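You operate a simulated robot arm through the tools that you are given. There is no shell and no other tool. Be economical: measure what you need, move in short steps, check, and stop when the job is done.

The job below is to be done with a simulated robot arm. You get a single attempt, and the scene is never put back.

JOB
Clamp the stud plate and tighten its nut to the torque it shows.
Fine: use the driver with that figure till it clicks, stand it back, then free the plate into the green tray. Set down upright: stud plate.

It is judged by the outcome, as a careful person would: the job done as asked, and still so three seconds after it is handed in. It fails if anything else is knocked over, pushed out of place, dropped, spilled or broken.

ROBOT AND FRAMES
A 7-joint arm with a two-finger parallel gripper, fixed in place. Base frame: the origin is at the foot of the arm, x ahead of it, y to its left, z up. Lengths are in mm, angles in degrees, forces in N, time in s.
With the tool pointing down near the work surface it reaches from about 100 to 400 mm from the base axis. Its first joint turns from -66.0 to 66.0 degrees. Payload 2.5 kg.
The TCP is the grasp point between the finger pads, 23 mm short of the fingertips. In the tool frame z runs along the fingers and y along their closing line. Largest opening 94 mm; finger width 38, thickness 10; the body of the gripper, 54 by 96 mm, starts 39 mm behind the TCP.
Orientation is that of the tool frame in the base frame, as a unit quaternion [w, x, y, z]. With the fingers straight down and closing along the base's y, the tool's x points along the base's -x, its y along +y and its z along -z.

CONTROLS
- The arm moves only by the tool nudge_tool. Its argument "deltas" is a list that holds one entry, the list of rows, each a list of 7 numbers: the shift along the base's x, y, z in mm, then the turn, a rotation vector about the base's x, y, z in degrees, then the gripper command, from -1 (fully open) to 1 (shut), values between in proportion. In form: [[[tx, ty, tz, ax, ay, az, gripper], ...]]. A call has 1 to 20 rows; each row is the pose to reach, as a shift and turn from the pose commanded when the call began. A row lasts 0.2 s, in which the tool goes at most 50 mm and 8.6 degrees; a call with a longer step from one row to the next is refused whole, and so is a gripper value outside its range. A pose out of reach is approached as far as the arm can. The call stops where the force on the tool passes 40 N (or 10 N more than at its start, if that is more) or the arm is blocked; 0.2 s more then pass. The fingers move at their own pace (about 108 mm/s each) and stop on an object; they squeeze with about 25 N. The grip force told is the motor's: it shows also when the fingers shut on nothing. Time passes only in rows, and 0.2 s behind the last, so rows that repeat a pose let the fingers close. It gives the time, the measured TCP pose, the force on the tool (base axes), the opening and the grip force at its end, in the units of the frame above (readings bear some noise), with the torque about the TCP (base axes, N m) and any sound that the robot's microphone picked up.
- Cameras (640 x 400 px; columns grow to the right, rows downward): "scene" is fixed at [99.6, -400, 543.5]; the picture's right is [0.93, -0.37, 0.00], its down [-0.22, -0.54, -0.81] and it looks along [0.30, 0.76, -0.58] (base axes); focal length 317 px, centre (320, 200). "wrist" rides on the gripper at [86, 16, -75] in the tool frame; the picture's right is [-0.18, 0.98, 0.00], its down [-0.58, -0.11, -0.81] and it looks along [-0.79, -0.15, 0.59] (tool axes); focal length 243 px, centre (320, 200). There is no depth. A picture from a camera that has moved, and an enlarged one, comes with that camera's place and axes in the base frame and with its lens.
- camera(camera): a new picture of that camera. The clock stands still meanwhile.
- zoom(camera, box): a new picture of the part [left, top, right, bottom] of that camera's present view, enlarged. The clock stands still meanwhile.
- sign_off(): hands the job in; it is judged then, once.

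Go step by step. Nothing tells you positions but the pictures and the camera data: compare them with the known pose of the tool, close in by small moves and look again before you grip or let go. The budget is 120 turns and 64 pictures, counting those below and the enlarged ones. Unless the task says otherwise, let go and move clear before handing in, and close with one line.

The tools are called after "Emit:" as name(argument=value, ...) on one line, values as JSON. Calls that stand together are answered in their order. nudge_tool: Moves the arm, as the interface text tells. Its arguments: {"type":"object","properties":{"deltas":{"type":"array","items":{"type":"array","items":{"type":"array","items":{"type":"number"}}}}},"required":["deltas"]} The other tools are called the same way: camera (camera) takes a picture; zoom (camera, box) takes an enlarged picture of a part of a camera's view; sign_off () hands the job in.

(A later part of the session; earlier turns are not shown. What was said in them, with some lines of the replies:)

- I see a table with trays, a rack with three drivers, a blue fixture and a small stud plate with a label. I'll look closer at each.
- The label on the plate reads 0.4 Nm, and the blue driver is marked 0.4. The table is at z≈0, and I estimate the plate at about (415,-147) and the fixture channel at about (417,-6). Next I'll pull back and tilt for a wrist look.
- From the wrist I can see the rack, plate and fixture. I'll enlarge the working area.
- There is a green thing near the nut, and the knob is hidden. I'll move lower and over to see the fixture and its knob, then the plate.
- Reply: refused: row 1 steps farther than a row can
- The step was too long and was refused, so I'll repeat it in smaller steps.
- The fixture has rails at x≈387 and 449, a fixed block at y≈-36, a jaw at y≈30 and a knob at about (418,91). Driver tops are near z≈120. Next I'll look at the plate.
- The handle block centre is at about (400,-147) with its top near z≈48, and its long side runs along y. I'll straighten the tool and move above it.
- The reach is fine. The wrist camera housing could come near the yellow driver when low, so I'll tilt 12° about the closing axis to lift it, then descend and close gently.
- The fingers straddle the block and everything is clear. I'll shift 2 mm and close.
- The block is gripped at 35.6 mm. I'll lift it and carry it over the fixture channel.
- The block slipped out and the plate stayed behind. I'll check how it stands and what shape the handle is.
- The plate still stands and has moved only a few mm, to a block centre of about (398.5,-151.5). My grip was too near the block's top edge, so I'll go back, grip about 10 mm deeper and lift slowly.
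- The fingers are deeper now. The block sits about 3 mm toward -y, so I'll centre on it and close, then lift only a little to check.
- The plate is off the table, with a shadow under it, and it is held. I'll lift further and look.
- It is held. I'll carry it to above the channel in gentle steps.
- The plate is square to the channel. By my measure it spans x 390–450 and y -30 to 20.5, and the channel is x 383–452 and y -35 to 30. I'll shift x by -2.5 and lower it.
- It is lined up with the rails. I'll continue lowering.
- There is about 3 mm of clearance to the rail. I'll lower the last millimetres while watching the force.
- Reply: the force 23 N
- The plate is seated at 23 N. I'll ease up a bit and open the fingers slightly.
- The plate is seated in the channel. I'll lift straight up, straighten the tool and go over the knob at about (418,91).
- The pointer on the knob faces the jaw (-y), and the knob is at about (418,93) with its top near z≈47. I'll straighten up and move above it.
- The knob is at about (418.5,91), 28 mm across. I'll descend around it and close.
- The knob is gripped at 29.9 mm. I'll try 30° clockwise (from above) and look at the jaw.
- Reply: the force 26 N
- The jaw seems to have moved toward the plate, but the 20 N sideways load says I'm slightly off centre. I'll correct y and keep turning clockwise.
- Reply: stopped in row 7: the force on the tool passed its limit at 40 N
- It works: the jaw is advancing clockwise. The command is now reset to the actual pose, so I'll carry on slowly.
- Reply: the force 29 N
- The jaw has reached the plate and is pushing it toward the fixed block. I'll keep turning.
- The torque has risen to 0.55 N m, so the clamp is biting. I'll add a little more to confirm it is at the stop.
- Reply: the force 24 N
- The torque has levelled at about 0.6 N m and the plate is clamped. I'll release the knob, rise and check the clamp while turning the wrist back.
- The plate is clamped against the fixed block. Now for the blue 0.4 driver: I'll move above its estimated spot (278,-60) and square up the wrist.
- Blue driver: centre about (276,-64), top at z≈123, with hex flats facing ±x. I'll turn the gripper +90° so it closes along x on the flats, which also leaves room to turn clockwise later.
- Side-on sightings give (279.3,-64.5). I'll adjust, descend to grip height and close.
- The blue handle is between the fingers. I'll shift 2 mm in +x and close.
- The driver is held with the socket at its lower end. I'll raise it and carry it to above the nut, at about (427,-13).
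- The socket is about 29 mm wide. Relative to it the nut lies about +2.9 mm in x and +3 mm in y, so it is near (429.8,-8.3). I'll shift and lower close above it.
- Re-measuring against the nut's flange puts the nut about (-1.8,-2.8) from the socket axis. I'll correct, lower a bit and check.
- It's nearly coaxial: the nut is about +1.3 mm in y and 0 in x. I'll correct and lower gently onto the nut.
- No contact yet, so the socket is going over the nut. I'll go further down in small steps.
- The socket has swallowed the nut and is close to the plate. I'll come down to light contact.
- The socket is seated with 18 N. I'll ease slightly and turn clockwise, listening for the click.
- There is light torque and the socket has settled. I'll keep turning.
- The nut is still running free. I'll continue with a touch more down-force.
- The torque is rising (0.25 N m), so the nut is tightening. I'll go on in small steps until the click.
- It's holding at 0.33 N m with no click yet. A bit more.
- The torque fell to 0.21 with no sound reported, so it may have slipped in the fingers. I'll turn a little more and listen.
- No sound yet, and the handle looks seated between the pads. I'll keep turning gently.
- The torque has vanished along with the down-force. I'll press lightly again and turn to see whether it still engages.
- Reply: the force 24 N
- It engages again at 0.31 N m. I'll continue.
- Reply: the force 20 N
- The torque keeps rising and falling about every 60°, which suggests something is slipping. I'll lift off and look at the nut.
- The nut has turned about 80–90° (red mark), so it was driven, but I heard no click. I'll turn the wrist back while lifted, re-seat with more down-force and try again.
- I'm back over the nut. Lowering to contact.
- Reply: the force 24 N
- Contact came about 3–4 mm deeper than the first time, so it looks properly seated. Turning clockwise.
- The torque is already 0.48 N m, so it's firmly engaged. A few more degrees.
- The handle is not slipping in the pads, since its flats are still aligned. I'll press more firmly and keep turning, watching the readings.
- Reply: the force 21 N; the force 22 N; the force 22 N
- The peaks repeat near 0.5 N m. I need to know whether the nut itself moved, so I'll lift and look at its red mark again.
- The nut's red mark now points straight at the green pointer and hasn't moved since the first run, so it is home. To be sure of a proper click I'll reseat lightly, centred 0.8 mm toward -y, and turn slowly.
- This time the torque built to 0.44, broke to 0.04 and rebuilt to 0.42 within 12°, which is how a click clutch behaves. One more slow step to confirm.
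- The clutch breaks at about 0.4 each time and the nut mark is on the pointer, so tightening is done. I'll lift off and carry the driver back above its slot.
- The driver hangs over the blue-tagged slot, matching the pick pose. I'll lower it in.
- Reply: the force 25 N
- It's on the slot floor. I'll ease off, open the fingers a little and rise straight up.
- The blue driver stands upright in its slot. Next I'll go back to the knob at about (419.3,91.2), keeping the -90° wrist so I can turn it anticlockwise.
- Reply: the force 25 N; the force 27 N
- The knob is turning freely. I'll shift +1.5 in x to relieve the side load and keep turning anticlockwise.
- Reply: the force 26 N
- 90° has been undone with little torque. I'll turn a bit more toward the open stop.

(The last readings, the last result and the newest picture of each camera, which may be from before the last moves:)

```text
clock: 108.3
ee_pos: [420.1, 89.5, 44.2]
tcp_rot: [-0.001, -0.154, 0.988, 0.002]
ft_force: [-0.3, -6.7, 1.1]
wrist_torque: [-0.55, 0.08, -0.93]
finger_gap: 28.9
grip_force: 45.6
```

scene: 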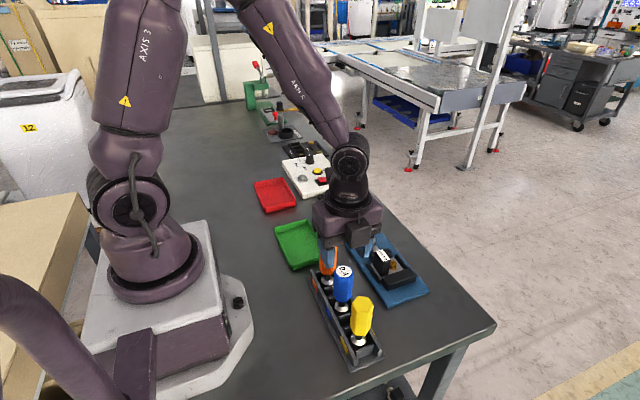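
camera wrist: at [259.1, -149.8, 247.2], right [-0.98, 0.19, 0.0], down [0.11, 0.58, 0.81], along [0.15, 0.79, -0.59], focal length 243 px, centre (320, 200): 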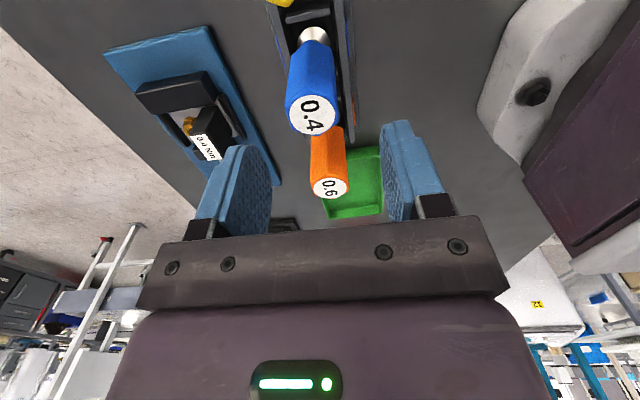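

The open stop is reached at -0.93 N m, so the jaw is fully back. I'll release the knob, rise and go above the plate's block, now at about (399.8,-10), with a 6° tilt.

Emit:
nudge_tool(deltas=[[[0, 0, 0, 0, 0, -2, 1], [0, 0, 0, 0, 0, -2, 0.1], [0, 0, 0, 0, 0, -2, -0.2], [0, 0, 25, 0, 0, -2, -0.2], [0, 0, 60, 0, 0, -6, -0.2], [0, 0, 90, 0, 0, -12, -0.2], [-8, -25, 90, 0, 0, -17.7, -0.2], [-14, -60, 90, 0, 0, -17.7, -0.2], [-20, -99, 90, 0, 0, -17.7, -0.2], [-20, -99, 90, 0, 0, -17.7, -0.2]]])

Emit:
nudge_tool(deltas=[[[0, 0, 0, 0, 6, 0, -0.2], [0, 0, -30, 0, 6, 0, -0.2], [0, 0, -40, 0, 6, 0, -0.2], [0, 0, -40, 0, 6, 0, -0.2]]])

Emit:
zoom(camera="wrist", box=[200, 20, 460, 220])

```text
clock: 110.5
ee_pos: [399.9, -9.9, 133.9]
tcp_rot: [0.0, -0.001, 1.0, 0.001]
ft_force: [-0.1, 0.5, -0.5]
wrist_torque: [-0.01, -0.03, 0.04]
finger_gap: 56.2
grip_force: 0.1
```

```text
clock: 111.5
ee_pos: [401.0, -9.3, 94.5]
tcp_rot: [-0.052, 0.0, 0.999, 0.002]
ft_force: [-0.7, -0.5, 0.1]
wrist_torque: [0.03, 0.0, 0.01]
finger_gap: 56.1
grip_force: 0.1
```

```text
2.00 times, centred on (330, 120) of wrist
camera zoom: at [321.2, 7.2, 178.0], right [0.18, 0.98, -0.02], down [0.66, -0.11, 0.74], along [0.73, -0.14, -0.67], focal length 485 px, centre (300, 360)
```

zoom: 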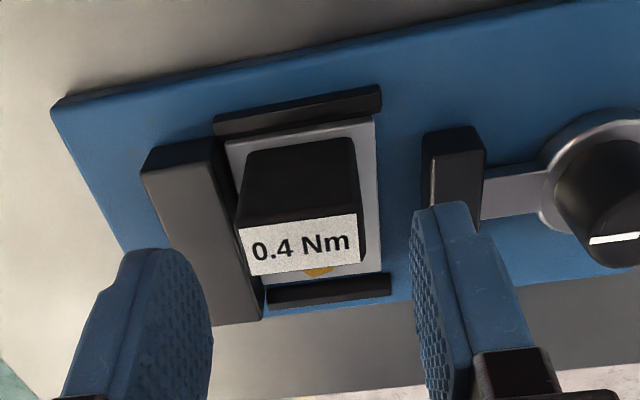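

The plate is free against the fixed block and the jaw is well back. I'll grip the top of the block only, above the fixed block's height, and slide the plate 8 mm in +y for finger room.

Emit:
nudge_tool(deltas=[[[-1, 0.3, -15, 0, 0, 0, -0.2], [-1, 0.3, -28, 0, 0, 0, -0.2], [-1, 0.3, -36, 0, 0, 0, -0.2], [-1, 0.3, -36, 0, 0, 0, 0.1], [-1, 0.3, -36, 0, 0, 0, 0.23], [-1, 0.3, -36, 0, 0, 0, 0.23]]])

```text
clock: 113.0
ee_pos: [398.2, -7.3, 59.7]
tcp_rot: [-0.052, -0.001, 0.999, 0.002]
ft_force: [0.8, 0.0, -0.5]
wrist_torque: [-0.02, 0.02, -0.01]
finger_gap: 36.5
grip_force: 0.5
```

The fingers are loosely around the block. I'll slide +8 mm in y.

Emit:
nudge_tool(deltas=[[[0, 2, 0, 0, 0, 0, 0.23], [0, 4, 0, 0, 0, 0, 0.23], [0, 6, 0, 0, 0, 0, 0.23], [0, 8, 0, 0, 0, 0, 0.23], [0, 8, 0, 0, 0, 0, 0.23]]])

```text
clock: 114.2
ee_pos: [398.8, 0.4, 59.0]
tcp_rot: [-0.052, 0.0, 0.999, 0.001]
ft_force: [0.2, -1.1, 0.5]
wrist_torque: [0.01, -0.04, -0.01]
finger_gap: 36.5
grip_force: 0.1
```

The plate slid. I'll open slightly, recentre between fixed block and jaw, and lower for a deep grip.

Emit:
nudge_tool(deltas=[[[0, -1, 0, 0, 0, 0, 0.16], [0, -2, 0, 0, 0, 0, 0.16], [0, -2, -4, 0, 0, 0, 0.16], [0, -2, -8, 0, 0, 0, 0.16], [0, -2, -12, 0, 0, 0, 0.16], [0, -2, -12, 0, 0, 0, 0.16]]])

```text
clock: 115.5
ee_pos: [398.6, -2.0, 47.1]
tcp_rot: [-0.051, -0.001, 0.999, 0.002]
ft_force: [0.2, -0.2, 0.9]
wrist_torque: [0.02, 0.01, 0.01]
finger_gap: 39.2
grip_force: 0.0
```

Clear descent. I'll close and lift slowly.

Emit:
nudge_tool(deltas=[[[0, 0, 0, 0, 0, 0, 1], [0, 0, 0, 0, 0, 0, 1], [0, 0, 0, 0, 0, 0, 1], [0, 0, 2, 0, 0, 0, 1], [0, 0, 5, 0, 0, 0, 1], [0, 0, 10, 0, 0, 0, 1], [0, 0, 16, 0, 0, 0, 1], [0, 0, 23, 0, 0, 0, 1], [0, 0, 31, 0, 0, 0, 1], [0, 0, 40, 0, 0, 0, 1], [0, 0, 50, 0, 0, 0, 1], [0, 0, 58, 0, 0, 0, 1], [0, 0, 58, 0, 0, 0, 1]]])

```text
clock: 118.3
ee_pos: [398.1, -2.7, 104.6]
tcp_rot: [-0.052, -0.001, 0.999, 0.002]
ft_force: [-0.7, 0.8, -2.5]
wrist_torque: [0.01, 0.05, 0.01]
finger_gap: 35.7
grip_force: 25.1
```

The plate is held securely. The green tray spans about x 220–307 and y 72–216. I'll carry the plate out along +y first, clear of the drivers, then in over the tray.

Emit:
nudge_tool(deltas=[[[0, 8, 8, 0, 0, 0, 1], [0, 25, 15, 0, 0, 0, 1], [0, 48, 15, 0, 0, 0, 1], [0, 72, 15, 0, 0, 0, 1], [-4, 96, 15, 0, 0, 0, 1], [-14, 118, 15, 0, 0, 0, 1], [-30, 135, 15, 0, 0, 0, 1], [-52, 144, 15, 0, 0, 0, 1], [-76, 147, 15, 0, 0, 0, 1], [-100, 147, 15, 0, 0, 0, 1], [-122, 147, 15, 0, 0, 0, 1], [-140, 147, 15, 0, 0, 0, 1], [-149, 147, 15, 0, 0, 0, 1], [-151, 147, 15, 0, 0, 0, 1], [-151, 147, 15, 0, 0, 0, 1]]])

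Emit:
zoom(camera="scene", box=[240, 170, 400, 290])

```text
clock: 121.5
ee_pos: [247.4, 145.6, 119.5]
tcp_rot: [-0.051, 0.0, 0.999, 0.002]
ft_force: [0.6, -0.7, -1.2]
wrist_torque: [-0.03, 0.01, 0.01]
finger_gap: 35.8
grip_force: 24.5
```

```text
3.33 times, centred on (320, 230) of scene
camera zoom: at [99.6, -400.0, 543.5], right [0.93, -0.37, 0.0], down [-0.22, -0.54, -0.81], along [0.3, 0.76, -0.58], focal length 1057 px, centre (320, 100)
```

zoom: 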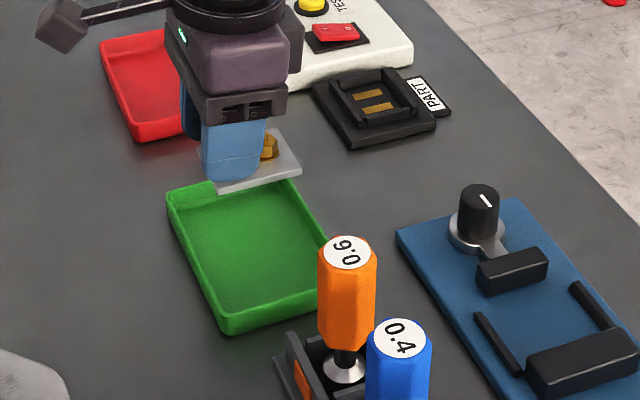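

The plate is over the tray with x centred. I'll shift 7 mm toward -y and lower gently to the tray floor.

Emit:
nudge_tool(deltas=[[[0, -7, -10, 0, 0, 0, 1], [0, -7, -24, 0, 0, 0, 1], [0, -7, -38, 0, 0, 0, 1], [0, -7, -52, 0, 0, 0, 1], [0, -7, -64, 0, 0, 0, 1], [0, -7, -72, 0, 0, 0, 1], [0, -7, -74, 0, 0, 0, 1], [0, -7, -74, 0, 0, 0, 1]]])

Emit:
nudge_tool(deltas=[[[0, 0, -1, 0, 0, 0, 1], [0, 0, -2, 0, 0, 0, 1], [0, 0, -3, 0, 0, 0, 1]]])

```text
clock: 123.3
ee_pos: [248.2, 137.9, 46.6]
tcp_rot: [-0.052, 0.0, 0.999, 0.002]
ft_force: [0.7, 0.1, -1.1]
wrist_torque: [0.0, 0.02, -0.01]
finger_gap: 35.7
grip_force: 25.6
```

```text
clock: 124.2
ee_pos: [247.0, 138.7, 42.5]
tcp_rot: [-0.051, -0.001, 0.999, 0.001]
ft_force: [0.0, 0.6, -1.2]
wrist_torque: [0.01, 0.01, 0.01]
finger_gap: 35.5
grip_force: 25.0
```

Emit:
nudge_tool(deltas=[[[0, 0, -1, 0, 0, 0, 1], [0, 0, -2, 0, 0, 0, 1], [0, 0, -3, 0, 0, 0, 1]]])

```text
clock: 125.0
ee_pos: [247.9, 137.8, 39.5]
tcp_rot: [-0.052, -0.001, 0.999, 0.002]
ft_force: [-0.4, 0.0, -1.3]
wrist_torque: [0.0, 0.0, 0.01]
finger_gap: 35.8
grip_force: 25.0
```

Emit:
nudge_tool(deltas=[[[0, 0, -0.7, 0, 0, 0, 1], [0, 0, -1.4, 0, 0, 0, 1], [0, 0, -2, 0, 0, 0, 1]]])

```text
clock: 125.8
ee_pos: [248.0, 137.7, 37.7]
tcp_rot: [-0.051, -0.001, 0.999, 0.002]
ft_force: [-3.6, -1.6, 22.6]
wrist_torque: [-0.26, -0.11, -0.04]
finger_gap: 35.4
grip_force: 25.6
```

It's resting on the tray floor. I'll ease up, open and rise clear, then take the last picture.

Emit:
nudge_tool(deltas=[[[0, 0, 1.2, 0, 0, 0, 1], [0, 0, 1.2, 0, 0, 0, 0.1], [0, 0, 1.2, 0, 0, 0, -0.1], [0, 0, 1.2, 0, 0, 0, -0.1], [0, 0, 20, 0, 0, 0, -0.1], [0, 0, 55, 0, 0, 0, -0.1], [0, 0, 100, 0, 0, 0, -0.1], [0, 0, 145, 0, 0, 0, -0.1], [25, 0, 180, 0, 0, 0, -0.1], [60, 0, 200, 0, 0, 0, -0.1], [100, 0, 220, 0, 0, 0, -0.1]]])

Emit:
zoom(camera="scene", box=[220, 150, 460, 380])

```text
clock: 128.2
ee_pos: [348.3, 139.1, 256.7]
tcp_rot: [-0.051, -0.002, 0.999, 0.001]
ft_force: [0.3, 0.6, 0.2]
wrist_torque: [-0.01, -0.01, 0.01]
finger_gap: 52.0
grip_force: 0.0
```

```text
1.74 times, centred on (340, 265) of scene
camera zoom: at [99.6, -400.0, 543.5], right [0.93, -0.37, 0.0], down [-0.22, -0.54, -0.81], along [0.3, 0.76, -0.58], focal length 551 px, centre (285, 87)
```

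zoom: 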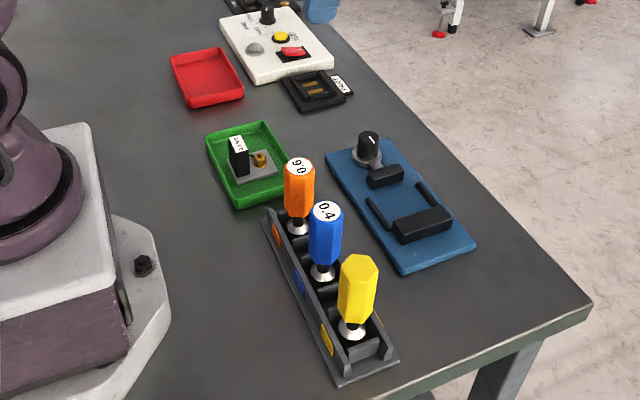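

The plate stands upright in the green tray, the blue driver is back in its slot, the clamp is open and the arm is clear. Nothing else looks disturbed.

Emit:
sign_off()

```text
The job is handed in.
```

I clamped the stud plate, tightened its nut with the blue 0.4 Nm driver, stood the driver back in its slot and set the plate upright in the green tray; the microphone reported no click, so I judged the torque reached by the driver repeatedly giving way at about 0.4 N m and by the nut's red mark pointing at the green pointer.
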